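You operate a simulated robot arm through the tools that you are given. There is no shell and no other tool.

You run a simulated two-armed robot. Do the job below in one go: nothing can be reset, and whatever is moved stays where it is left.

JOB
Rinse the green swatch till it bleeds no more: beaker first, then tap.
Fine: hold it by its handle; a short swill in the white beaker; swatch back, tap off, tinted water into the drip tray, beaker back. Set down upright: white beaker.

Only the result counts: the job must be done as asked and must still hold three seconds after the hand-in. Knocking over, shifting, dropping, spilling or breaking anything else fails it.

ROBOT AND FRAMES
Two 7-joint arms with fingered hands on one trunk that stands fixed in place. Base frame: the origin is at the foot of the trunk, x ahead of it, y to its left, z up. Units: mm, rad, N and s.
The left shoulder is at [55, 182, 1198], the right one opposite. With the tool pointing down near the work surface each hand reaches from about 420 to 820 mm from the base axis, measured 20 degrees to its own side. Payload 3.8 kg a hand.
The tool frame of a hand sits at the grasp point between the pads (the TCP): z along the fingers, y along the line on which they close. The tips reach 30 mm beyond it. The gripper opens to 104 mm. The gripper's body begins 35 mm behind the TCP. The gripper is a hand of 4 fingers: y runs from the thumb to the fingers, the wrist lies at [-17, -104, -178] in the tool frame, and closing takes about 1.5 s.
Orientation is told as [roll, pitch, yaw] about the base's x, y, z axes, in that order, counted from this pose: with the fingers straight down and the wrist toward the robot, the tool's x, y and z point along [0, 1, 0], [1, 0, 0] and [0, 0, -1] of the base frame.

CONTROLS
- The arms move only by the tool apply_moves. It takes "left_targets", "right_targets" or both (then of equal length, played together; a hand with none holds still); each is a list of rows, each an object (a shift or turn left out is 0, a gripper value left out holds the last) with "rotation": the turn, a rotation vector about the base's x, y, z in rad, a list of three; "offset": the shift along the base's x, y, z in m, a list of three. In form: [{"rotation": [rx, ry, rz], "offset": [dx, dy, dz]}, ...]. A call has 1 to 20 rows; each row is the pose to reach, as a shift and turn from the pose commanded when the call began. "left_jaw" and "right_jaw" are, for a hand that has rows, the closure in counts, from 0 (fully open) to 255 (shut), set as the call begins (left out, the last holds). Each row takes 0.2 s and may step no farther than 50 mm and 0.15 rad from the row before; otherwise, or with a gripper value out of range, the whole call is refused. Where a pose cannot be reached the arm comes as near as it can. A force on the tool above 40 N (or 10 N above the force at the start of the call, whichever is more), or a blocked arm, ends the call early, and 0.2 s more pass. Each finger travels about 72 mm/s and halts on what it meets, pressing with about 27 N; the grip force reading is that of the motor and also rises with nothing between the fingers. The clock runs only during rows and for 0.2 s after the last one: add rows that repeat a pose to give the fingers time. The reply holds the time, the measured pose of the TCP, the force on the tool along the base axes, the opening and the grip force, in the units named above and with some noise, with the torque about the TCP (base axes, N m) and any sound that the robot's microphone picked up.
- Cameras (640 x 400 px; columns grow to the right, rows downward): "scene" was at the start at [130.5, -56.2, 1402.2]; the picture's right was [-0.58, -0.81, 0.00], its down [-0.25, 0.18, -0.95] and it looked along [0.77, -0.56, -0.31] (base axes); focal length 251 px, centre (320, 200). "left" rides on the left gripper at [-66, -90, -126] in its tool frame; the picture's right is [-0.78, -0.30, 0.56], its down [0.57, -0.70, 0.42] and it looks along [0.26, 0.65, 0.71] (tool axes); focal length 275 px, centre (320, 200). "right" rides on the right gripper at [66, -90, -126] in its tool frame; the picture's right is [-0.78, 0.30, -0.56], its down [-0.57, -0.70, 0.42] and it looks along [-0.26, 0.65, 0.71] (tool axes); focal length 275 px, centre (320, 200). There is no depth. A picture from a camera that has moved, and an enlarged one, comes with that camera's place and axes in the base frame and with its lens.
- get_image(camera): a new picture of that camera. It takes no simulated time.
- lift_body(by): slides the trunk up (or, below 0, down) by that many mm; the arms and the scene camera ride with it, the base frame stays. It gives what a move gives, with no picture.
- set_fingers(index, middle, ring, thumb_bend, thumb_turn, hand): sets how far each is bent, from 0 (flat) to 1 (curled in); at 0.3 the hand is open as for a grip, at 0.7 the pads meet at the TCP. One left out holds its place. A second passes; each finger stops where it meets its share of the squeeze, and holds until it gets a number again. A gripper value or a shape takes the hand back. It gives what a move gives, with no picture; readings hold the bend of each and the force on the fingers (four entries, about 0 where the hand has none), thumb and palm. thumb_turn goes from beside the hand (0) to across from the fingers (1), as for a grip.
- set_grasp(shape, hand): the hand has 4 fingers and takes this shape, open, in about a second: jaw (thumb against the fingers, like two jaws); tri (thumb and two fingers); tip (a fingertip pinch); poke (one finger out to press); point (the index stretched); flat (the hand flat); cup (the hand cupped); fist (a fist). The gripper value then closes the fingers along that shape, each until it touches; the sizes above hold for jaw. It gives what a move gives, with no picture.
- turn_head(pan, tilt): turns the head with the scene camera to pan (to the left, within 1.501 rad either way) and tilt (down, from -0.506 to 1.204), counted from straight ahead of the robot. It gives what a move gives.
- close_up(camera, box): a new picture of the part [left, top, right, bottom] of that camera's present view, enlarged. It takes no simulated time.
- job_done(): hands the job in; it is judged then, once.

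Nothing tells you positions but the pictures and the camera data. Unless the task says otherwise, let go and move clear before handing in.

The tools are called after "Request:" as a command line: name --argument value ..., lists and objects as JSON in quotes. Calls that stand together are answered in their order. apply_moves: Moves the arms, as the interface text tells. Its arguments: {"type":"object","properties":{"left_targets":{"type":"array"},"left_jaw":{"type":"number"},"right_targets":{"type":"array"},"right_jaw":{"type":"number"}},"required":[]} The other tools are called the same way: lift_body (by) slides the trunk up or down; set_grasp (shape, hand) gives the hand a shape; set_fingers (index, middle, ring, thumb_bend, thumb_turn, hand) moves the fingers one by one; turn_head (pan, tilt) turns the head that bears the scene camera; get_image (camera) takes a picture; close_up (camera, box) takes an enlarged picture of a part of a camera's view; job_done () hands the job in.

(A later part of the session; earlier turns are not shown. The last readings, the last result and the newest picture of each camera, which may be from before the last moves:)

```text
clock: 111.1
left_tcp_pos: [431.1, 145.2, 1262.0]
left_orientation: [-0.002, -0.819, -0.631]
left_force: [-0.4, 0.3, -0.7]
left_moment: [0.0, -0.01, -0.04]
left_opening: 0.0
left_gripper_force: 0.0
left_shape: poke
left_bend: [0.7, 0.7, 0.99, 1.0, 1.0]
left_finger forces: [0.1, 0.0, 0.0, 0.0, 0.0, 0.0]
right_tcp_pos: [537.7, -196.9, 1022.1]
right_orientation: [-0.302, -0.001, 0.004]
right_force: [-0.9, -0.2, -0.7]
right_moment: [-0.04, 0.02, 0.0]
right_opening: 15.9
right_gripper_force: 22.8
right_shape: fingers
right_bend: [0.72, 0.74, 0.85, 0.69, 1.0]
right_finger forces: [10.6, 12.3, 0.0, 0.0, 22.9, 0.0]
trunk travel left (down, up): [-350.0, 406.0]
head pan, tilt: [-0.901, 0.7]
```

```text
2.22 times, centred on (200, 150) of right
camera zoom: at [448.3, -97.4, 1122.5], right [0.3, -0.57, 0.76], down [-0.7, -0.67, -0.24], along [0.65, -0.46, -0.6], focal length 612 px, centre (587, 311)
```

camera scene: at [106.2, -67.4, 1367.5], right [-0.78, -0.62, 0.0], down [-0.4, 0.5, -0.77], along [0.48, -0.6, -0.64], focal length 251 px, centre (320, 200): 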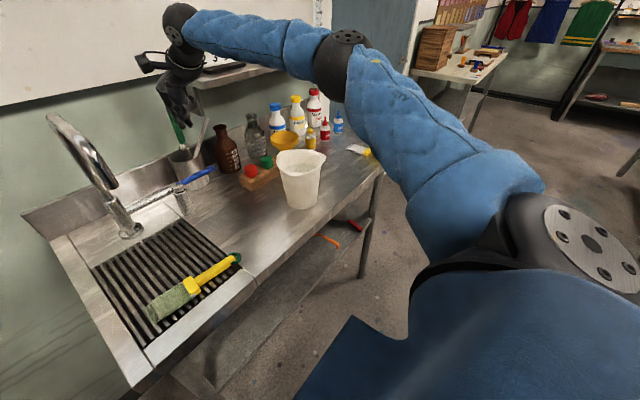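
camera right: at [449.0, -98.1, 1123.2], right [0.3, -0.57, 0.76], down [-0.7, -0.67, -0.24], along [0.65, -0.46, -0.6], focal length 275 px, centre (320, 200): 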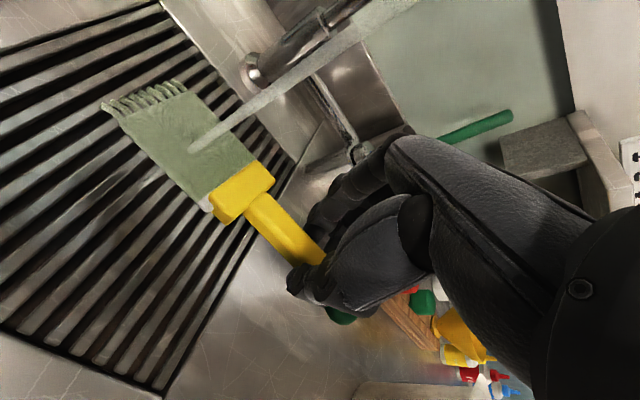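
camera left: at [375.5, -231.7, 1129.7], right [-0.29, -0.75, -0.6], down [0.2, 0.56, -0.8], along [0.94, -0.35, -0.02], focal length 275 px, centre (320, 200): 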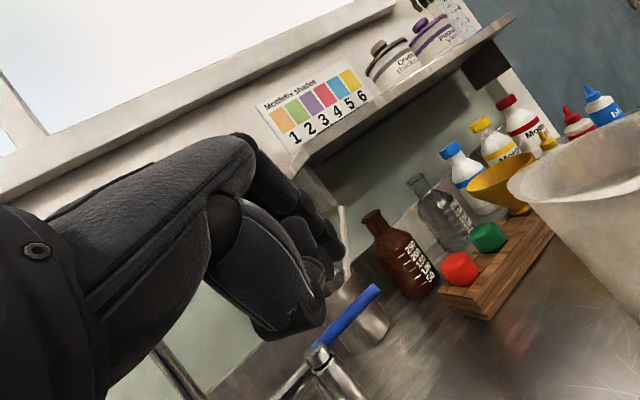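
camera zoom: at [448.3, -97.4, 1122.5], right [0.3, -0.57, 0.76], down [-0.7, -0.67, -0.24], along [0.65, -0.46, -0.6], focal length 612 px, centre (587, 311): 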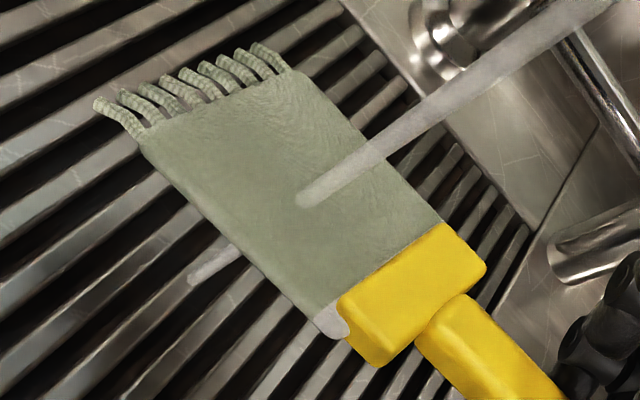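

Colours look stable between checks. For certainty I'll give it another eight seconds and compare one last time.

Request:
apply_moves --right_targets '[{"offset": [0.005, 0, 0]}, {"offset": [0.01, 0.004, 0]}, {"offset": [0.01, 0.01, 0]}, {"offset": [0.005, 0.014, 0]}, {"offset": [0, 0.018, 0]}, {"offset": [-0.006, 0.016, 0]}, {"offset": [-0.01, 0.008, 0]}, {"offset": [-0.014, 0, 0]}, {"offset": [-0.014, -0.008, 0]}, {"offset": [-0.008, -0.014, 0]}, {"offset": [0, -0.02, 0]}, {"offset": [0.006, -0.018, 0]}, {"offset": [0.012, -0.01, 0]}, {"offset": [0.012, -0.002, 0]}, {"offset": [0.005, 0, 0]}, {"offset": [0, 0, 0]}, {"offset": [0, 0, 0]}, {"offset": [0, 0, 0]}, {"offset": [0, 0, 0]}, {"offset": [0, 0, 0]}]'

Request:
apply_moves --right_targets '[{"offset": [0, 0, 0]}, {"offset": [0, 0, 0]}, {"offset": [0, 0, 0]}, {"offset": [0, 0, 0]}, {"offset": [0, 0, 0]}, {"offset": [0, 0, 0]}, {"offset": [0, 0, 0]}, {"offset": [0, 0, 0]}, {"offset": [0, 0, 0]}, {"offset": [0, 0, 0]}, {"offset": [0, 0, 0]}, {"offset": [0, 0, 0]}, {"offset": [0, 0, 0]}, {"offset": [0, 0, 0]}, {"offset": [0, 0, 0]}, {"offset": [0, 0, 0]}, {"offset": [0, 0, 0]}, {"offset": [0, 0, 0]}, {"offset": [0, 0, 0]}, {"offset": [0, 0, 0]}]'

Request:
close_up --camera "scene" --box '[135, 215, 235, 285]'

Request:
get_image --camera "scene"

```text
clock: 115.3
left_tcp_pos: [430.3, 145.4, 1262.2]
left_orientation: [-0.002, -0.819, -0.63]
left_force: [-0.4, 0.9, 0.4]
left_moment: [-0.01, 0.02, 0.01]
left_opening: 0.1
left_gripper_force: 0.0
left_shape: poke
left_bend: [0.7, 0.7, 0.99, 1.0, 1.0]
left_finger forces: [0.1, 0.0, 0.0, 0.1, 0.1, 0.0]
right_tcp_pos: [537.9, -198.0, 1024.8]
right_orientation: [-0.302, -0.001, 0.002]
right_force: [0.6, -0.4, -0.7]
right_moment: [-0.06, -0.01, 0.01]
right_opening: 15.8
right_gripper_force: 23.4
right_shape: fingers
right_bend: [0.72, 0.74, 0.85, 0.69, 1.0]
right_finger forces: [10.6, 12.3, 0.1, 0.0, 23.0, 0.1]
trunk travel left (down, up): [-350.0, 406.0]
head pan, tilt: [-0.901, 0.7]
```

```text
clock: 119.5
left_tcp_pos: [429.9, 145.1, 1262.9]
left_orientation: [-0.004, -0.817, -0.631]
left_force: [-0.6, -0.5, 0.2]
left_moment: [0.01, -0.03, -0.01]
left_opening: 0.0
left_gripper_force: 0.1
left_shape: poke
left_bend: [0.7, 0.7, 0.99, 1.0, 1.0]
left_finger forces: [0.0, 0.0, 0.0, 0.0, 0.1, 0.1]
right_tcp_pos: [537.9, -197.9, 1023.6]
right_orientation: [-0.302, 0.0, 0.003]
right_force: [-0.8, 0.2, 0.7]
right_moment: [0.0, -0.02, -0.02]
right_opening: 15.9
right_gripper_force: 23.4
right_shape: fingers
right_bend: [0.72, 0.74, 0.85, 0.69, 1.0]
right_finger forces: [10.6, 12.4, 0.0, 0.0, 23.0, 0.0]
trunk travel left (down, up): [-350.0, 406.0]
head pan, tilt: [-0.901, 0.7]
```

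```text
5.71 times, centred on (185, 250) of scene
camera zoom: at [107.6, -68.1, 1367.3], right [-0.78, -0.62, 0.0], down [-0.4, 0.5, -0.76], along [0.48, -0.6, -0.64], focal length 1432 px, centre (1091, -86)
```

zoom: 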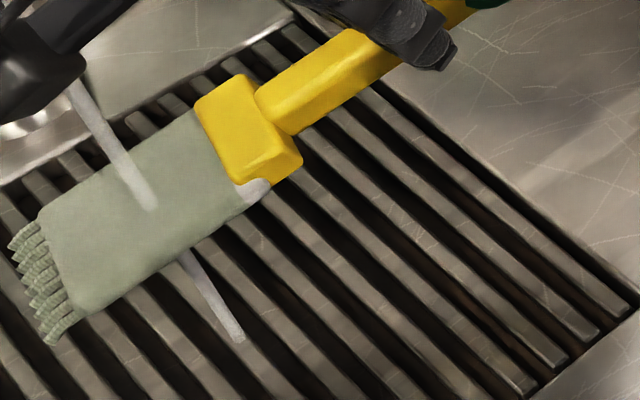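

```text
taken
camera scene: at [107.6, -68.1, 1367.3], right [-0.78, -0.62, 0.0], down [-0.4, 0.5, -0.76], along [0.48, -0.6, -0.64], focal length 251 px, centre (320, 200)
```

scene: 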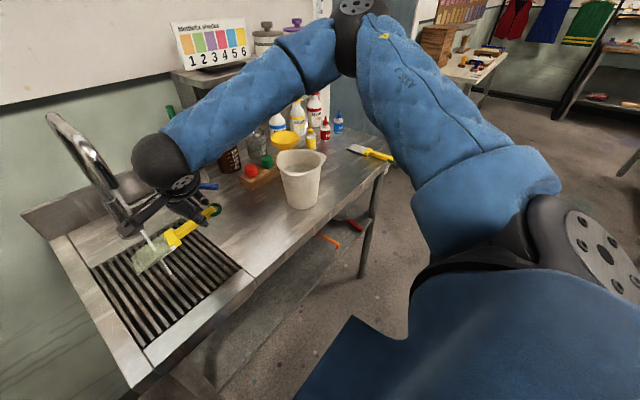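

The run-off is clear and the colours no longer change, so the swatch has stopped bleeding. I'll take it out of the stream and let it drip over the tray for a few seconds.

Request:
apply_moves --right_targets '[{"offset": [-0.015, 0, 0]}, {"offset": [-0.03, 0, 0]}, {"offset": [-0.05, 0, 0]}, {"offset": [-0.07, 0, 0]}, {"offset": [-0.07, 0, 0]}, {"offset": [-0.07, 0, 0]}, {"offset": [-0.07, 0, 0]}, {"offset": [-0.07, 0, 0]}, {"offset": [-0.07, 0, 0]}, {"offset": [-0.07, 0, 0]}, {"offset": [-0.07, 0, 0]}, {"offset": [-0.07, 0, 0]}, {"offset": [-0.07, 0, 0]}, {"offset": [-0.07, 0, 0]}, {"offset": [-0.07, 0, 0]}, {"offset": [-0.07, 0, 0]}, {"offset": [-0.07, 0, 0]}, {"offset": [-0.07, 0, 0]}, {"offset": [-0.07, 0, 0]}, {"offset": [-0.07, 0, 0]}]'

Request:
close_up --camera "scene" --box '[80, 190, 260, 310]'

Request:
get_image --camera "right"

```text
clock: 123.7
left_tcp_pos: [431.0, 144.4, 1262.1]
left_orientation: [-0.002, -0.818, -0.63]
left_force: [-1.0, 0.3, 0.3]
left_moment: [0.02, 0.0, -0.02]
left_opening: 0.0
left_gripper_force: 0.0
left_shape: poke
left_bend: [0.7, 0.7, 0.99, 1.0, 1.0]
left_finger forces: [0.0, 0.0, 0.0, 0.0, 0.0, 0.0]
right_tcp_pos: [468.6, -197.3, 1025.1]
right_orientation: [-0.302, 0.0, 0.001]
right_force: [0.5, -0.4, -0.9]
right_moment: [-0.02, 0.0, -0.02]
right_opening: 15.6
right_gripper_force: 23.0
right_shape: fingers
right_bend: [0.72, 0.74, 0.85, 0.69, 1.0]
right_finger forces: [10.7, 12.2, 0.1, 0.0, 23.0, 0.1]
trunk travel left (down, up): [-350.0, 406.0]
head pan, tilt: [-0.901, 0.7]
```

```text
3.33 times, centred on (170, 250) of scene
camera zoom: at [107.6, -68.1, 1367.3], right [-0.78, -0.62, 0.0], down [-0.4, 0.5, -0.76], along [0.48, -0.6, -0.64], focal length 836 px, centre (820, 33)
```

zoom: 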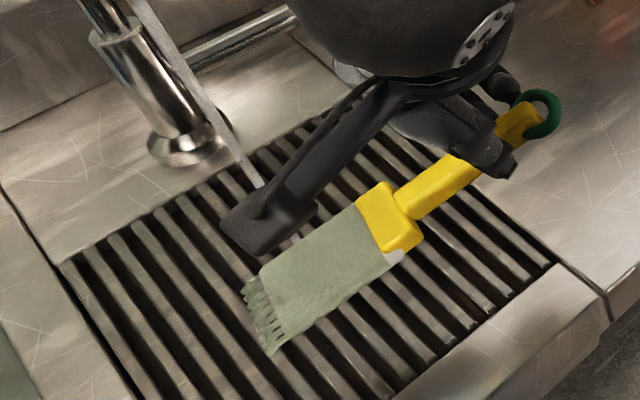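

```text
taken
camera right: at [378.6, -97.1, 1123.9], right [0.3, -0.57, 0.76], down [-0.7, -0.67, -0.24], along [0.65, -0.46, -0.6], focal length 275 px, centre (320, 200)
```

right: 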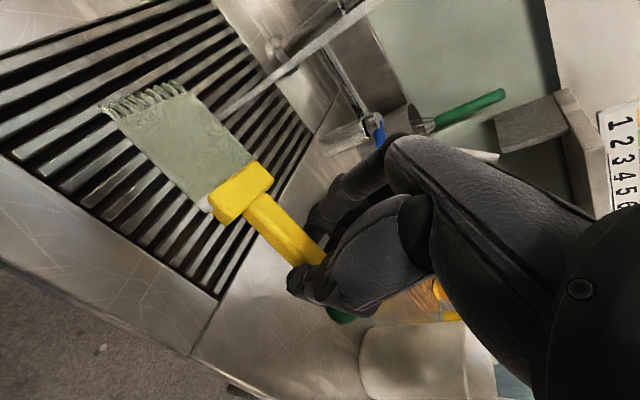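

No drips are visible. I'll level the swatch, raise it, and carry it back toward its original spot at the right end of the bench.

Request:
apply_moves --right_targets '[{"offset": [0, 0, 0.03], "rotation": [0.08, 0, 0]}, {"offset": [0, 0, 0.06], "rotation": [0.16, 0, 0]}, {"offset": [-0.01, -0.01, 0.09], "rotation": [0.24, 0, 0]}, {"offset": [-0.02, -0.03, 0.115], "rotation": [0.302, 0, 0]}, {"offset": [-0.028, -0.065, 0.135], "rotation": [0.302, 0, 0]}, {"offset": [-0.03, -0.105, 0.145], "rotation": [0.302, 0, 0]}, {"offset": [-0.03, -0.15, 0.145], "rotation": [0.302, 0, 0]}]'

Request:
apply_moves --right_targets '[{"offset": [-0.003, -0.03, 0], "rotation": [0, 0, -0.11]}, {"offset": [-0.006, -0.06, 0], "rotation": [0, 0, -0.22]}, {"offset": [-0.008, -0.09, 0], "rotation": [0, 0, -0.33]}, {"offset": [-0.01, -0.12, 0], "rotation": [0, 0, -0.44]}, {"offset": [-0.012, -0.15, 0], "rotation": [0, 0, -0.55]}, {"offset": [-0.013, -0.18, 0], "rotation": [0, 0, -0.66]}, {"offset": [-0.013, -0.21, 0], "rotation": [0, 0, -0.77]}, {"offset": [-0.013, -0.24, 0], "rotation": [0, 0, -0.88]}, {"offset": [-0.013, -0.265, 0], "rotation": [0, 0, -1.0]}, {"offset": [-0.013, -0.29, 0], "rotation": [0, 0, -1.12]}, {"offset": [-0.013, -0.31, 0], "rotation": [0, 0, -1.24]}, {"offset": [-0.013, -0.32, -0.02], "rotation": [0, 0, -1.36]}, {"offset": [-0.013, -0.328, -0.05], "rotation": [0, 0, -1.45]}, {"offset": [-0.013, -0.329, -0.09], "rotation": [0, 0, -1.45]}]'

Request:
get_image --camera "right"

Request:
get_image --camera "scene"

```text
clock: 125.3
left_tcp_pos: [430.3, 143.4, 1262.9]
left_orientation: [-0.001, -0.818, -0.631]
left_force: [-0.9, 0.0, 0.0]
left_moment: [0.01, 0.01, 0.01]
left_opening: 0.0
left_gripper_force: 0.2
left_shape: poke
left_bend: [0.7, 0.7, 0.99, 1.0, 1.0]
left_finger forces: [0.0, 0.0, 0.1, 0.1, 0.0, 0.0]
right_tcp_pos: [437.4, -352.1, 1171.7]
right_orientation: [0.001, -0.002, 0.003]
right_force: [0.3, -0.7, -0.1]
right_moment: [0.0, 0.0, -0.01]
right_opening: 15.5
right_gripper_force: 22.8
right_shape: fingers
right_bend: [0.72, 0.74, 0.85, 0.69, 1.0]
right_finger forces: [10.5, 12.4, 0.0, 0.1, 22.8, 0.0]
trunk travel left (down, up): [-350.0, 406.0]
head pan, tilt: [-0.901, 0.7]
```

```text
clock: 128.3
left_tcp_pos: [431.7, 143.8, 1261.8]
left_orientation: [-0.002, -0.816, -0.63]
left_force: [0.1, 0.3, -0.5]
left_moment: [-0.01, -0.01, -0.04]
left_opening: 0.0
left_gripper_force: 0.0
left_shape: poke
left_bend: [0.7, 0.7, 0.99, 1.0, 1.0]
left_finger forces: [0.0, 0.0, 0.1, 0.0, 0.0, 0.1]
right_tcp_pos: [425.6, -679.0, 1077.7]
right_orientation: [0.0, 0.001, -1.451]
right_force: [0.3, 0.5, -0.2]
right_moment: [0.0, 0.02, 0.01]
right_opening: 15.4
right_gripper_force: 22.9
right_shape: fingers
right_bend: [0.72, 0.74, 0.85, 0.69, 1.0]
right_finger forces: [10.3, 12.4, 0.0, 0.0, 22.6, 0.0]
trunk travel left (down, up): [-350.0, 406.0]
head pan, tilt: [-0.901, 0.7]
```

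```text
taken
camera right: at [480.2, -581.0, 1202.8], right [-0.73, -0.39, 0.56], down [-0.65, 0.63, -0.43], along [-0.18, -0.68, -0.71], focal length 275 px, centre (320, 200)
```

right: 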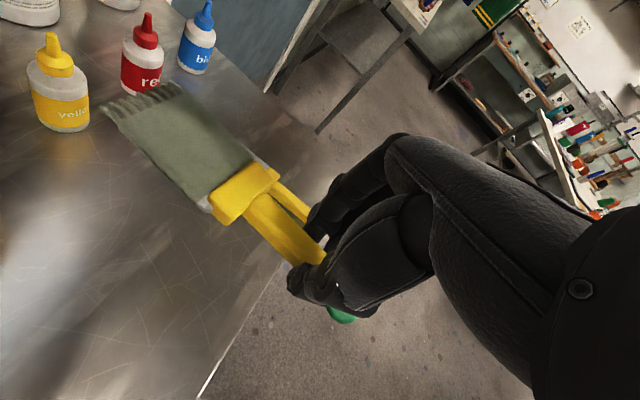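

```text
taken
camera scene: at [108.0, -68.9, 1367.2], right [-0.78, -0.62, 0.0], down [-0.4, 0.51, -0.76], along [0.47, -0.6, -0.64], focal length 251 px, centre (320, 200)
```

scene: 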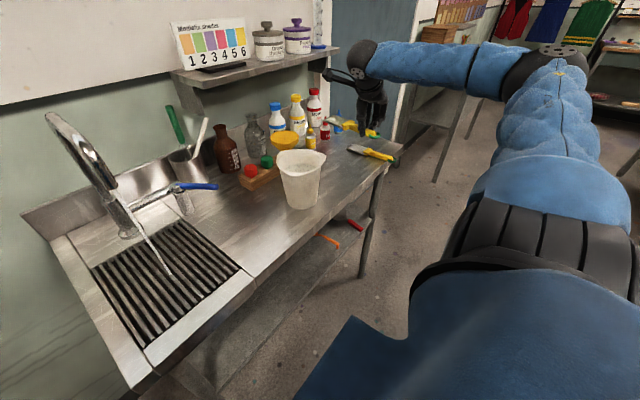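

The swatch is aligned with its original direction. I'll nudge it a few millimetres and lower it to the bench.

Request:
apply_moves --right_targets '[{"offset": [-0.003, 0.005, -0.04]}, {"offset": [-0.003, 0.005, -0.08]}, {"offset": [-0.003, 0.005, -0.11]}, {"offset": [-0.003, 0.005, -0.128]}, {"offset": [-0.003, 0.005, -0.136]}, {"offset": [-0.003, 0.005, -0.139]}]'

Request:
apply_moves --right_targets '[{"offset": [0, 0, -0.001]}, {"offset": [0, 0, -0.003]}, {"offset": [0, 0, -0.004]}]'

Request:
get_image --camera "right"

Request:
close_up --camera "scene" --box '[310, 110, 410, 190]'

```text
clock: 129.7
left_tcp_pos: [430.4, 145.0, 1261.1]
left_orientation: [-0.002, -0.819, -0.63]
left_force: [1.1, 0.7, 0.8]
left_moment: [0.02, 0.02, 0.04]
left_opening: 0.1
left_gripper_force: 0.1
left_shape: poke
left_bend: [0.7, 0.7, 0.99, 1.0, 1.0]
left_finger forces: [0.1, 0.0, 0.0, 0.0, 0.1, 0.0]
right_tcp_pos: [422.4, -671.3, 938.2]
right_orientation: [0.001, 0.0, -1.45]
right_force: [0.1, -0.1, 0.3]
right_moment: [0.0, 0.02, 0.03]
right_opening: 15.5
right_gripper_force: 22.9
right_shape: fingers
right_bend: [0.72, 0.74, 0.85, 0.69, 1.0]
right_finger forces: [10.3, 12.2, 0.0, 0.0, 22.6, 0.1]
trunk travel left (down, up): [-350.0, 406.0]
head pan, tilt: [-0.901, 0.7]
```

```text
clock: 130.5
left_tcp_pos: [431.4, 144.0, 1261.2]
left_orientation: [-0.002, -0.818, -0.63]
left_force: [-0.1, 0.2, -0.3]
left_moment: [0.0, 0.02, 0.01]
left_opening: 0.2
left_gripper_force: 0.1
left_shape: poke
left_bend: [0.7, 0.7, 0.99, 1.0, 1.0]
left_finger forces: [0.0, 0.0, 0.1, 0.0, 0.1, 0.0]
right_tcp_pos: [422.5, -671.8, 935.1]
right_orientation: [0.0, 0.001, -1.449]
right_force: [-0.3, -0.2, -0.4]
right_moment: [-0.01, 0.02, 0.0]
right_opening: 15.3
right_gripper_force: 22.7
right_shape: fingers
right_bend: [0.72, 0.74, 0.85, 0.69, 1.0]
right_finger forces: [10.2, 12.3, 0.0, 0.1, 22.6, 0.0]
trunk travel left (down, up): [-350.0, 406.0]
head pan, tilt: [-0.901, 0.7]
```

```text
taken
camera right: at [476.7, -574.3, 1060.5], right [-0.73, -0.39, 0.56], down [-0.65, 0.63, -0.43], along [-0.18, -0.68, -0.71], focal length 275 px, centre (320, 200)
```

right: 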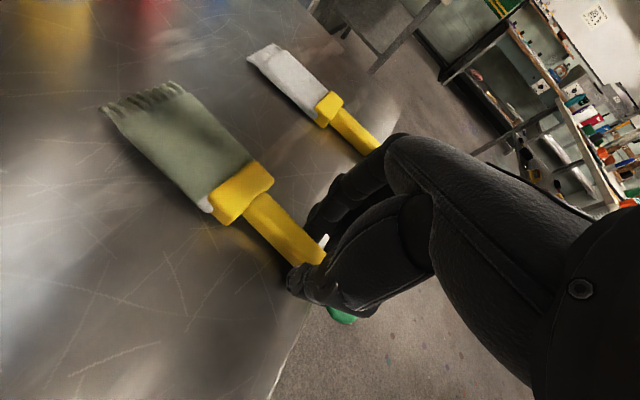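

```text
5.00 times, centred on (360, 150) of scene
camera zoom: at [107.6, -68.2, 1367.3], right [-0.78, -0.62, 0.0], down [-0.4, 0.5, -0.76], along [0.48, -0.6, -0.64], focal length 1253 px, centre (120, 450)
```

zoom: 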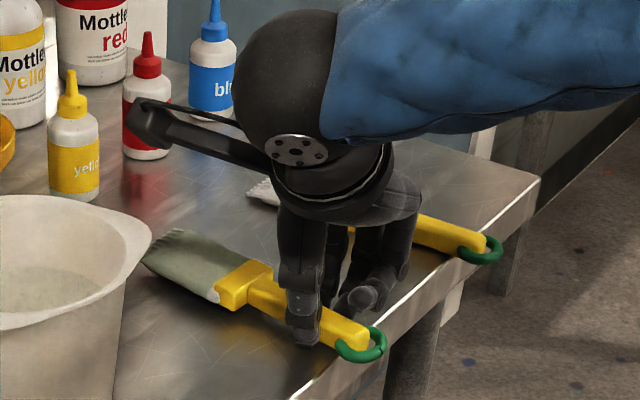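

The handle and clip match their original picture positions to within a few millimetres. I'll make the last couple of millimetres, then release.

Request:
apply_moves --right_targets '[{"offset": [0.001, -0.001, -0.001]}, {"offset": [0.001, -0.001, -0.002]}, {"offset": [0.001, -0.001, -0.003]}]'

Request:
set_fingers --hand "right" --index 0.55 --middle 0.55 --ring 0.55 --thumb_bend 0.55

Request:
apply_moves --right_targets '[{"offset": [0, 0, 0.008]}, {"offset": [0, 0, 0.025]}, {"offset": [0, 0, 0.06]}, {"offset": [0, 0, 0.1]}, {"offset": [0, 0, 0.145]}]'

Request:
get_image --camera "right"

Request:
close_up --camera "scene" --box '[315, 130, 411, 190]'

```text
clock: 131.3
left_tcp_pos: [430.6, 145.5, 1262.1]
left_orientation: [0.0, -0.818, -0.629]
left_force: [0.1, 0.5, -0.9]
left_moment: [-0.01, 0.0, -0.01]
left_opening: 0.0
left_gripper_force: 0.0
left_shape: poke
left_bend: [0.7, 0.7, 0.99, 1.0, 1.0]
left_finger forces: [0.0, 0.1, 0.0, 0.0, 0.0, 0.0]
right_tcp_pos: [423.9, -672.7, 931.5]
right_orientation: [-0.002, 0.0, -1.448]
right_force: [-0.5, -0.6, 0.4]
right_moment: [0.02, -0.01, 0.0]
right_opening: 15.2
right_gripper_force: 22.7
right_shape: fingers
right_bend: [0.72, 0.74, 0.85, 0.69, 1.0]
right_finger forces: [10.4, 12.2, 0.0, 0.1, 22.6, 0.1]
trunk travel left (down, up): [-350.0, 406.0]
head pan, tilt: [-0.901, 0.7]
```

```text
clock: 132.3
left_tcp_pos: [429.9, 146.0, 1262.0]
left_orientation: [-0.003, -0.819, -0.628]
left_force: [-0.6, 0.1, 0.5]
left_moment: [-0.01, 0.04, -0.02]
left_opening: 0.4
left_gripper_force: 0.0
left_shape: poke
left_bend: [0.7, 0.7, 0.99, 1.0, 1.0]
left_finger forces: [0.0, 0.0, 0.1, 0.0, 0.0, 0.1]
right_tcp_pos: [423.9, -672.0, 936.0]
right_orientation: [0.002, -0.003, -1.45]
right_force: [2.5, 0.9, 14.1]
right_moment: [-0.16, 0.23, -0.01]
right_opening: 40.0
right_gripper_force: 6.3
right_shape: fingers
right_bend: [0.55, 0.55, 0.78, 0.55, 1.0]
right_finger forces: [0.0, 2.4, 10.5, 0.0, 0.0, 0.1]
trunk travel left (down, up): [-350.0, 406.0]
head pan, tilt: [-0.901, 0.7]
```

```text
clock: 133.5
left_tcp_pos: [429.6, 146.5, 1263.1]
left_orientation: [-0.002, -0.818, -0.63]
left_force: [0.2, 1.0, 0.0]
left_moment: [-0.03, 0.02, 0.03]
left_opening: 0.0
left_gripper_force: 0.1
left_shape: poke
left_bend: [0.7, 0.7, 0.99, 1.0, 1.0]
left_finger forces: [0.0, 0.0, 0.0, 0.0, 0.0, 0.0]
right_tcp_pos: [421.4, -675.4, 1077.9]
right_orientation: [-0.001, -0.002, -1.448]
right_force: [-0.2, 0.2, -0.7]
right_moment: [-0.03, 0.0, 0.0]
right_opening: 40.2
right_gripper_force: 0.0
right_shape: fingers
right_bend: [0.55, 0.55, 0.55, 0.55, 1.0]
right_finger forces: [0.1, 0.1, 0.0, 0.0, 0.1, 0.0]
trunk travel left (down, up): [-350.0, 406.0]
head pan, tilt: [-0.901, 0.7]
```

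```text
taken
camera right: at [476.3, -578.1, 1202.9], right [-0.73, -0.39, 0.56], down [-0.65, 0.63, -0.42], along [-0.18, -0.68, -0.71], focal length 275 px, centre (320, 200)
```

right: 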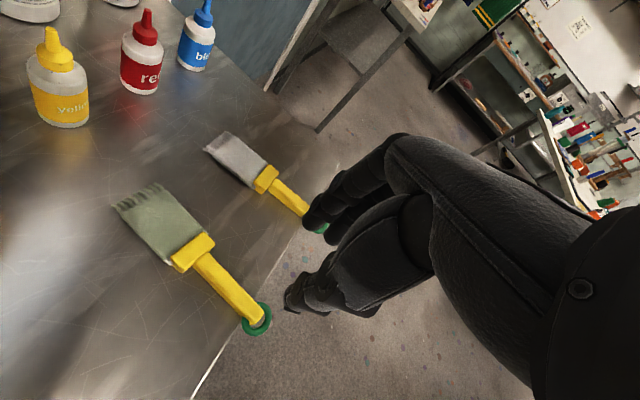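

```text
6.67 times, centred on (363, 160) of scene
camera zoom: at [107.2, -67.6, 1367.3], right [-0.78, -0.62, 0.0], down [-0.4, 0.5, -0.77], along [0.48, -0.6, -0.64], focal length 1671 px, centre (33, 467)
```

zoom: 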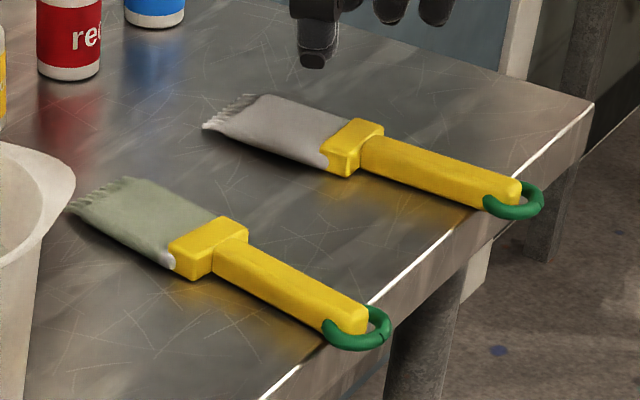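

The swatch is back within a few millimetres of its original place and attitude. Next I'll close the tap: put the right hand in the poke shape and bring it to the robot side of the opened lever.

Request:
apply_moves --right_targets '[{"offset": [0, 0, 0.04]}, {"offset": [0, 0.005, 0.08]}, {"offset": [0.005, 0.03, 0.1], "rotation": [0, 0, 0.12]}, {"offset": [0.01, 0.06, 0.1], "rotation": [0, 0, 0.24]}, {"offset": [0.02, 0.095, 0.1], "rotation": [0, 0, 0.36]}, {"offset": [0.03, 0.13, 0.1], "rotation": [0, 0, 0.48]}, {"offset": [0.045, 0.165, 0.1], "rotation": [0, 0, 0.6]}, {"offset": [0.06, 0.2, 0.1], "rotation": [0, 0, 0.72]}, {"offset": [0.075, 0.235, 0.1], "rotation": [0, 0, 0.84]}, {"offset": [0.09, 0.27, 0.1], "rotation": [0, 0, 0.96]}, {"offset": [0.11, 0.3, 0.1], "rotation": [0, 0, 1.08]}, {"offset": [0.13, 0.33, 0.1], "rotation": [0, 0, 1.2]}, {"offset": [0.15, 0.36, 0.09], "rotation": [0, 0, 1.32]}, {"offset": [0.165, 0.385, 0.08], "rotation": [0, 0, 1.45]}, {"offset": [0.177, 0.402, 0.06], "rotation": [0, 0, 1.45]}]'

Request:
set_grasp --hand "right" --shape "poke"

Request:
get_image --camera "right"

Request:
close_up --camera "scene" --box '[100, 100, 280, 240]'

```text
clock: 136.7
left_tcp_pos: [430.4, 146.5, 1261.8]
left_orientation: [-0.002, -0.819, -0.627]
left_force: [0.1, 0.7, -0.3]
left_moment: [-0.02, -0.03, -0.02]
left_opening: 0.0
left_gripper_force: 0.0
left_shape: poke
left_bend: [0.7, 0.7, 0.99, 1.0, 1.0]
left_finger forces: [0.0, 0.0, 0.0, 0.0, 0.0, 0.0]
right_tcp_pos: [599.7, -266.9, 1137.9]
right_orientation: [-0.001, 0.0, 0.002]
right_force: [-1.0, -1.0, 0.2]
right_moment: [-0.02, -0.01, -0.01]
right_opening: 40.3
right_gripper_force: 0.1
right_shape: fingers
right_bend: [0.55, 0.55, 0.55, 0.55, 1.0]
right_finger forces: [0.0, 0.0, 0.0, 0.0, 0.0, 0.1]
trunk travel left (down, up): [-350.0, 406.0]
head pan, tilt: [-0.901, 0.7]
```

```text
clock: 137.6
left_tcp_pos: [431.4, 145.2, 1261.8]
left_orientation: [-0.002, -0.819, -0.629]
left_force: [0.3, -0.7, 0.0]
left_moment: [-0.01, 0.0, -0.01]
left_opening: 0.0
left_gripper_force: 0.1
left_shape: poke
left_bend: [0.7, 0.7, 0.99, 1.0, 1.0]
left_finger forces: [0.0, 0.0, 0.0, 0.0, 0.0, 0.0]
right_tcp_pos: [597.2, -267.3, 1138.4]
right_orientation: [0.002, 0.0, 0.003]
right_force: [0.1, -0.2, 0.9]
right_moment: [0.01, 0.0, -0.01]
right_opening: 0.2
right_gripper_force: 0.0
right_shape: poke
right_bend: [0.7, 0.7, 0.99, 1.0, 1.0]
right_finger forces: [0.1, 0.0, 0.0, 0.0, 0.1, 0.0]
trunk travel left (down, up): [-350.0, 406.0]
head pan, tilt: [-0.901, 0.7]
```

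```text
taken
camera right: at [507.4, -202.2, 1263.3], right [0.3, -0.78, 0.56], down [-0.7, -0.57, -0.42], along [0.65, -0.26, -0.71], focal length 275 px, centre (320, 200)
```

right: 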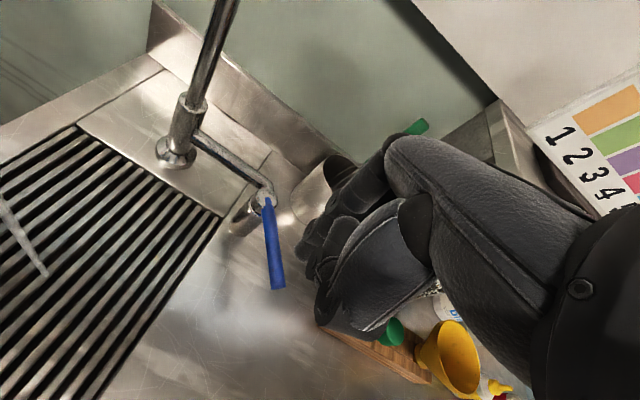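

```text
2.86 times, centred on (190, 170) of scene
camera zoom: at [107.7, -68.0, 1367.3], right [-0.78, -0.62, 0.0], down [-0.4, 0.5, -0.76], along [0.48, -0.6, -0.64], focal length 716 px, centre (691, 286)
```

zoom: 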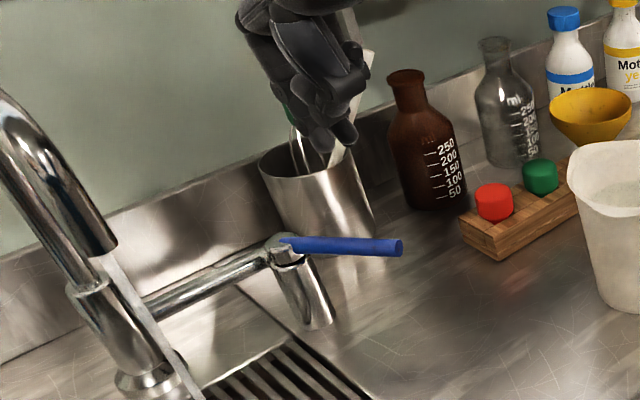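

The lever is open about 50°. I'll lower the fingers on its robot side and then sweep it back along its arc.

Request:
apply_moves --right_targets '[{"offset": [0.004, 0.01, -0.03]}, {"offset": [0.004, 0.015, -0.07]}, {"offset": [0.004, 0.015, -0.11]}, {"offset": [0.004, 0.015, -0.134]}]'

Request:
get_image --camera "right"

Request:
apply_moves --right_targets '[{"offset": [0.012, -0.01, 0]}, {"offset": [0.024, -0.023, 0]}, {"offset": [0.032, -0.036, 0]}, {"offset": [0.042, -0.046, 0]}, {"offset": [0.052, -0.054, 0]}]'

Request:
get_image --camera "right"

Request:
close_up --camera "scene" --box '[60, 100, 280, 280]'

```text
clock: 138.6
left_tcp_pos: [430.7, 144.6, 1261.9]
left_orientation: [-0.001, -0.818, -0.628]
left_force: [0.1, 0.5, 0.1]
left_moment: [0.0, -0.02, 0.02]
left_opening: 0.1
left_gripper_force: 0.1
left_shape: poke
left_bend: [0.7, 0.7, 0.99, 1.0, 1.0]
left_finger forces: [0.1, 0.0, 0.0, 0.0, 0.0, 0.0]
right_tcp_pos: [601.7, -254.8, 999.6]
right_orientation: [0.002, 0.001, 0.001]
right_force: [-0.4, 0.3, 0.9]
right_moment: [0.01, 0.03, -0.02]
right_opening: 0.0
right_gripper_force: 0.0
right_shape: poke
right_bend: [0.7, 0.7, 0.99, 1.0, 1.0]
right_finger forces: [0.1, 0.0, 0.0, 0.0, 0.1, 0.0]
trunk travel left (down, up): [-350.0, 406.0]
head pan, tilt: [-0.901, 0.7]
```

```text
taken
camera right: at [512.3, -189.1, 1124.6], right [0.3, -0.78, 0.56], down [-0.7, -0.57, -0.43], along [0.65, -0.26, -0.71], focal length 275 px, centre (320, 200)
```

right: 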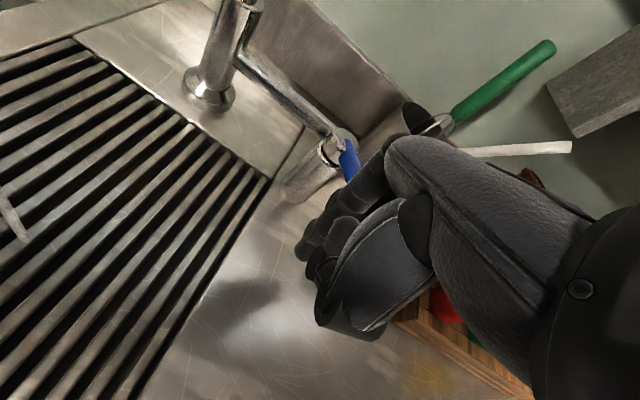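

```text
clock: 139.8
left_tcp_pos: [430.1, 144.7, 1262.0]
left_orientation: [-0.002, -0.818, -0.631]
left_force: [0.5, 0.3, -1.0]
left_moment: [0.01, -0.02, -0.01]
left_opening: 0.0
left_gripper_force: 0.0
left_shape: poke
left_bend: [0.7, 0.7, 0.99, 1.0, 1.0]
left_finger forces: [0.0, 0.1, 0.0, 0.0, 0.1, 0.0]
right_tcp_pos: [656.4, -311.2, 1004.0]
right_orientation: [0.0, 0.0, 0.002]
right_force: [-0.2, -0.1, 0.5]
right_moment: [0.0, 0.01, 0.01]
right_opening: 0.0
right_gripper_force: 0.0
right_shape: poke
right_bend: [0.7, 0.7, 0.99, 1.0, 1.0]
right_finger forces: [0.1, 0.4, 0.0, 0.0, 0.0, 0.0]
trunk travel left (down, up): [-350.0, 406.0]
head pan, tilt: [-0.901, 0.7]
```

```text
taken
camera right: at [567.1, -244.8, 1129.0], right [0.3, -0.78, 0.56], down [-0.7, -0.57, -0.42], along [0.65, -0.26, -0.71], focal length 275 px, centre (320, 200)
```

right: 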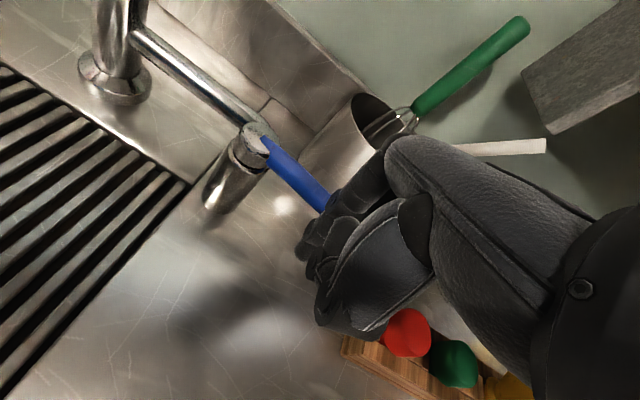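

```text
2.22 times, centred on (170, 190) of scene
camera zoom: at [107.7, -68.3, 1367.2], right [-0.78, -0.62, 0.0], down [-0.4, 0.5, -0.76], along [0.48, -0.6, -0.64], focal length 557 px, centre (653, 222)
```

zoom: 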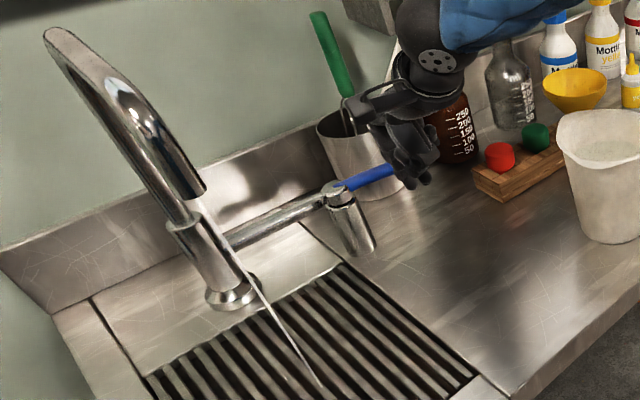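

The stream has thinned, so closing is working. I'll continue pushing toward the original lever position.

Request:
apply_moves --right_targets '[{"offset": [0.006, -0.002, 0]}, {"offset": [0.012, -0.003, 0]}, {"offset": [0.018, -0.004, 0]}, {"offset": [0.022, -0.005, 0]}]'

Request:
close_up --camera "scene" --box '[60, 100, 280, 280]'

Request:
get_image --camera "right"

```text
clock: 140.8
left_tcp_pos: [429.6, 144.4, 1262.5]
left_orientation: [-0.002, -0.82, -0.63]
left_force: [0.6, 0.3, -0.3]
left_moment: [-0.06, 0.03, 0.0]
left_opening: 0.0
left_gripper_force: 0.1
left_shape: poke
left_bend: [0.7, 0.7, 0.99, 1.0, 1.0]
left_finger forces: [0.1, 0.1, 0.0, 0.0, 0.1, 0.1]
right_tcp_pos: [677.4, -315.9, 1005.1]
right_orientation: [-0.001, 0.001, 0.002]
right_force: [-4.7, 1.2, 2.3]
right_moment: [-0.01, -0.02, -0.03]
right_opening: 0.1
right_gripper_force: 0.0
right_shape: poke
right_bend: [0.7, 0.7, 0.99, 1.0, 1.0]
right_finger forces: [0.0, 5.5, 0.1, 0.1, 0.0, 0.0]
trunk travel left (down, up): [-350.0, 406.0]
head pan, tilt: [-0.901, 0.7]
```

```text
2.22 times, centred on (170, 190) of scene
camera zoom: at [106.5, -67.9, 1367.4], right [-0.78, -0.62, 0.0], down [-0.4, 0.5, -0.77], along [0.48, -0.6, -0.64], focal length 557 px, centre (653, 222)
```

zoom: 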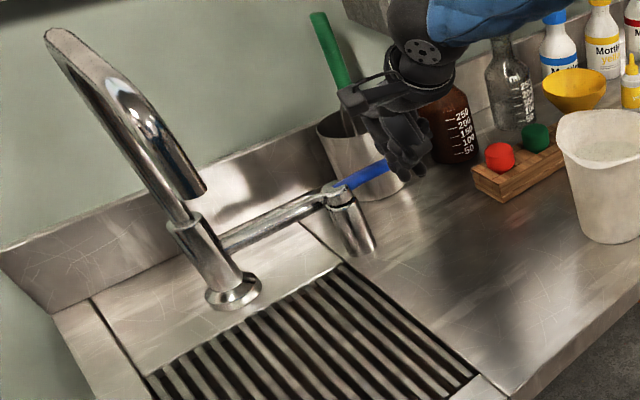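

```text
taken
camera right: at [587.3, -249.4, 1129.2], right [0.3, -0.78, 0.56], down [-0.7, -0.57, -0.43], along [0.65, -0.26, -0.71], focal length 275 px, centre (320, 200)
```

right: 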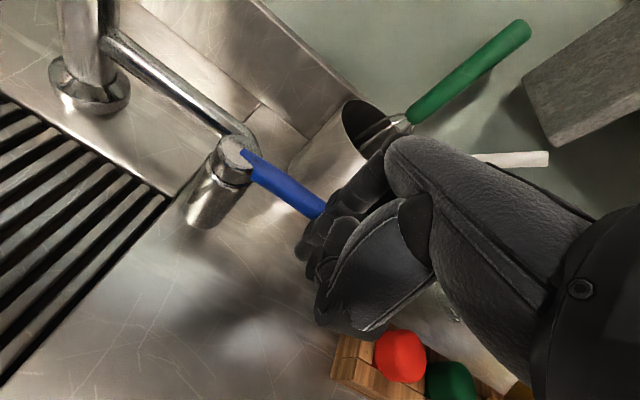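

The stream has stopped and the lever is pressing lightly on its end stop, so the tap is off. I'll back the fingers off and check the outlet.

Request:
apply_moves --right_targets '[{"offset": [0.002, 0, 0]}, {"offset": [-0.01, 0.003, 0]}, {"offset": [-0.025, 0.005, 0]}, {"offset": [-0.035, 0.005, 0.04]}, {"offset": [-0.045, 0.0, 0.085]}, {"offset": [-0.075, -0.01, 0.115]}, {"offset": [-0.12, -0.02, 0.13]}]'

Request:
close_up --camera "scene" --box '[40, 100, 280, 320]'

Request:
get_image --camera "right"

```text
clock: 142.4
left_tcp_pos: [429.8, 145.1, 1261.8]
left_orientation: [0.0, -0.819, -0.631]
left_force: [-0.4, 0.6, -0.6]
left_moment: [-0.02, -0.02, 0.01]
left_opening: 0.0
left_gripper_force: 0.0
left_shape: poke
left_bend: [0.7, 0.7, 0.99, 1.0, 1.0]
left_finger forces: [0.0, 0.1, 0.0, 0.0, 0.1, 0.0]
right_tcp_pos: [559.8, -332.0, 1133.5]
right_orientation: [0.002, -0.002, 0.003]
right_force: [0.1, -0.4, 0.1]
right_moment: [-0.02, -0.04, -0.01]
right_opening: 0.1
right_gripper_force: 0.0
right_shape: poke
right_bend: [0.7, 0.7, 0.99, 1.0, 1.0]
right_finger forces: [0.1, 0.0, 0.1, 0.0, 0.0, 0.0]
trunk travel left (down, up): [-350.0, 406.0]
head pan, tilt: [-0.901, 0.7]
```

```text
1.82 times, centred on (160, 210) of scene
camera zoom: at [106.2, -68.4, 1367.4], right [-0.78, -0.62, 0.0], down [-0.4, 0.5, -0.77], along [0.48, -0.6, -0.64], focal length 456 px, centre (611, 182)
```

zoom: 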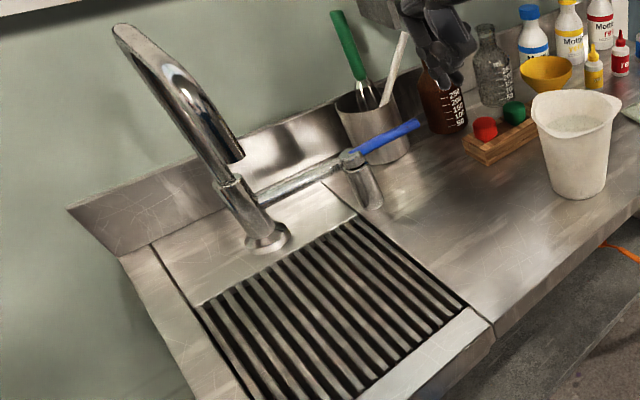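

```text
taken
camera right: at [470.1, -265.6, 1258.6], right [0.3, -0.78, 0.56], down [-0.7, -0.57, -0.43], along [0.65, -0.26, -0.71], focal length 275 px, centre (320, 200)
```

right: 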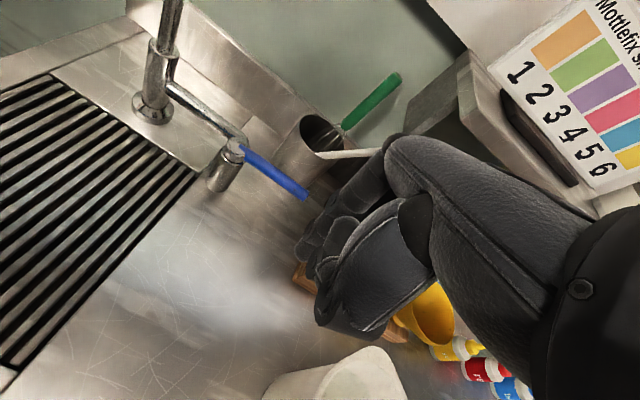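

The tap is off and dry. Now the beaker: I'll rehearse a horizontal side-grip pose, with fingers pointing forward and slightly down, in clear air in front of and above it.

Request:
apply_moves --right_targets '[{"offset": [-0.015, -0.01, 0.02], "rotation": [0, 0, -0.14]}, {"offset": [-0.03, -0.02, 0.04], "rotation": [0, 0, -0.28]}, {"offset": [-0.05, -0.03, 0.06], "rotation": [0, 0, -0.42]}, {"offset": [-0.07, -0.04, 0.07], "rotation": [0, 0, -0.56]}, {"offset": [-0.09, -0.05, 0.08], "rotation": [0, 0, -0.7]}, {"offset": [-0.11, -0.065, 0.08], "rotation": [0, 0, -0.84]}, {"offset": [-0.13, -0.08, 0.08], "rotation": [0, 0, -0.98]}, {"offset": [-0.145, -0.095, 0.08], "rotation": [0, 0, -1.12]}, {"offset": [-0.16, -0.11, 0.08], "rotation": [0, 0, -1.26]}, {"offset": [-0.17, -0.12, 0.08], "rotation": [0, 0, -1.4]}, {"offset": [-0.18, -0.13, 0.08], "rotation": [0, 0, -1.5]}, {"offset": [-0.18, -0.134, 0.08], "rotation": [0, 0, -1.571]}]'

Request:
set_grasp --hand "right" --shape "jaw"

Request:
apply_moves --right_targets '[{"rotation": [0, -0.14, 0]}, {"rotation": [0, -0.28, 0]}, {"rotation": [0, -0.42, 0]}, {"rotation": [0, -0.56, 0]}, {"rotation": [0, -0.7, 0]}, {"rotation": [0, -0.84, 0]}, {"rotation": [0, -0.98, 0]}, {"rotation": [0, -1.1, 0]}]'

Request:
get_image --camera "right"

Request:
get_image --camera "scene"

```text
clock: 145.0
left_tcp_pos: [429.8, 145.4, 1262.4]
left_orientation: [-0.004, -0.819, -0.629]
left_force: [0.8, -0.1, 0.4]
left_moment: [0.0, -0.01, -0.04]
left_opening: 0.0
left_gripper_force: 0.1
left_shape: poke
left_bend: [0.7, 0.7, 0.99, 1.0, 1.0]
left_finger forces: [0.0, 0.0, 0.0, 0.1, 0.1, 0.0]
right_tcp_pos: [379.1, -468.8, 1214.9]
right_orientation: [0.001, -0.004, -1.573]
right_force: [0.2, 0.8, -0.4]
right_moment: [0.01, 0.04, 0.0]
right_opening: 0.2
right_gripper_force: 0.0
right_shape: poke
right_bend: [0.7, 0.7, 0.99, 1.0, 1.0]
right_finger forces: [0.0, 0.0, 0.1, 0.1, 0.0, 0.1]
trunk travel left (down, up): [-350.0, 406.0]
head pan, tilt: [-0.901, 0.7]
```

```text
clock: 145.9
left_tcp_pos: [431.2, 144.9, 1262.1]
left_orientation: [-0.002, -0.818, -0.627]
left_force: [-0.6, 1.0, -0.2]
left_moment: [0.05, 0.0, -0.03]
left_opening: 0.0
left_gripper_force: 0.0
left_shape: poke
left_bend: [0.7, 0.7, 0.99, 1.0, 1.0]
left_finger forces: [0.0, 0.1, 0.0, 0.1, 0.0, 0.0]
right_tcp_pos: [379.2, -468.8, 1214.7]
right_orientation: [0.0, 0.0, -1.569]
right_force: [0.0, -1.0, 0.3]
right_moment: [0.03, 0.04, -0.01]
right_opening: 103.9
right_gripper_force: 0.2
right_shape: jaw
right_bend: [0.3, 0.3, 0.3, 0.3, 0.97]
right_finger forces: [0.0, 0.0, 0.0, 0.0, 0.1, 0.1]
trunk travel left (down, up): [-350.0, 406.0]
head pan, tilt: [-0.901, 0.7]
```

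```text
clock: 147.7
left_tcp_pos: [430.0, 144.9, 1262.4]
left_orientation: [-0.001, -0.817, -0.628]
left_force: [-0.1, 0.6, -0.1]
left_moment: [0.01, 0.0, -0.01]
left_opening: 0.3
left_gripper_force: 0.1
left_shape: poke
left_bend: [0.7, 0.7, 0.99, 1.0, 1.0]
left_finger forces: [0.1, 0.1, 0.1, 0.1, 0.0, 0.1]
right_tcp_pos: [405.0, -492.5, 1229.6]
right_orientation: [1.101, 0.0, -1.568]
right_force: [0.3, -0.6, 0.0]
right_moment: [0.01, 0.01, -0.01]
right_opening: 104.0
right_gripper_force: 0.0
right_shape: jaw
right_bend: [0.3, 0.3, 0.3, 0.3, 0.97]
right_finger forces: [0.0, 0.0, 0.0, 0.0, 0.0, 0.1]
right hand out of reach, approached as far as the arm can: row 6, 7, 8
trunk travel left (down, up): [-350.0, 406.0]
head pan, tilt: [-0.901, 0.7]
```

```text
taken
camera right: at [324.0, -402.3, 1344.9], right [-0.85, -0.3, -0.44], down [0.12, 0.7, -0.7], along [0.52, -0.65, -0.56], focal length 275 px, centre (320, 200)
```

right: 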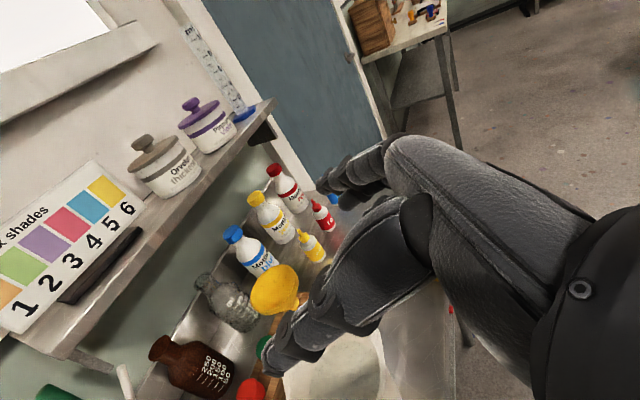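

```text
taken
camera scene: at [107.3, -68.4, 1367.3], right [-0.78, -0.62, 0.0], down [-0.4, 0.5, -0.76], along [0.48, -0.6, -0.64], focal length 251 px, centre (320, 200)
```

scene: 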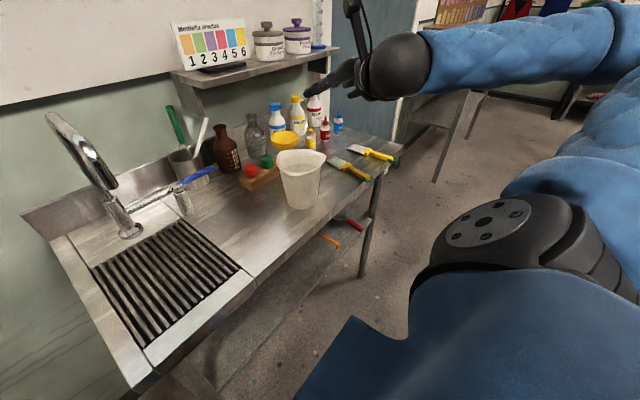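

The orientation is reachable, though that spot is a bit too close to the body. I'll open the fingers wider than the normal jaw and check the opening.

Request:
set_fingers --hand "right" --index 0.22 --middle 0.22 --ring 0.22 --thumb_bend 0.22 --thumb_turn 1.0

Request:
close_up --camera "scene" --box '[280, 0, 480, 130]'

Request:
close_up --camera "scene" --box '[255, 135, 335, 215]'

```text
clock: 148.7
left_tcp_pos: [429.8, 144.0, 1262.1]
left_orientation: [-0.003, -0.817, -0.631]
left_force: [-0.2, -0.7, 0.0]
left_moment: [0.0, 0.03, 0.02]
left_opening: 0.0
left_gripper_force: 0.0
left_shape: poke
left_bend: [0.7, 0.7, 0.99, 1.0, 1.0]
left_finger forces: [0.0, 0.0, 0.1, 0.0, 0.0, 0.0]
right_tcp_pos: [405.2, -491.4, 1231.2]
right_orientation: [1.098, 0.0, -1.572]
right_force: [0.0, 0.1, 0.1]
right_moment: [-0.02, -0.01, 0.0]
right_opening: 122.2
right_gripper_force: 0.1
right_shape: fingers
right_bend: [0.22, 0.22, 0.22, 0.22, 0.97]
right_finger forces: [0.1, 0.1, 0.1, 0.0, 0.0, 0.1]
trunk travel left (down, up): [-350.0, 406.0]
head pan, tilt: [-0.901, 0.7]
```

```text
3.08 times, centred on (380, 65) of scene
camera zoom: at [107.5, -68.1, 1367.3], right [-0.78, -0.62, 0.0], down [-0.4, 0.5, -0.76], along [0.48, -0.6, -0.64], focal length 771 px, centre (135, 615)
```

zoom: 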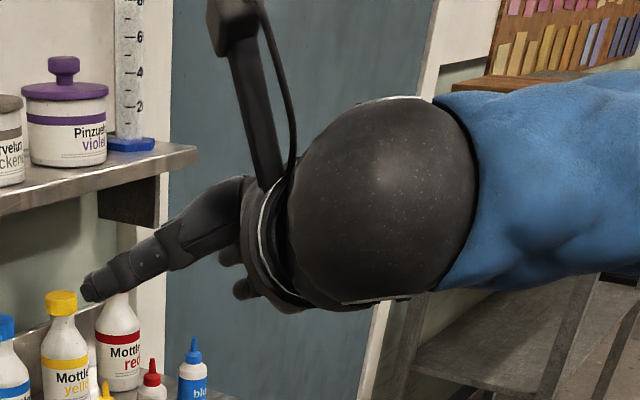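

```text
5.00 times, centred on (295, 175) of scene
camera zoom: at [107.5, -68.1, 1367.3], right [-0.78, -0.62, 0.0], down [-0.4, 0.5, -0.76], along [0.48, -0.6, -0.64], focal length 1253 px, centre (445, 325)
```

zoom: 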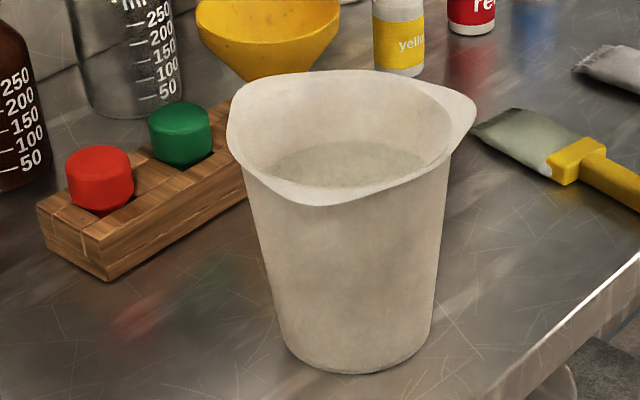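

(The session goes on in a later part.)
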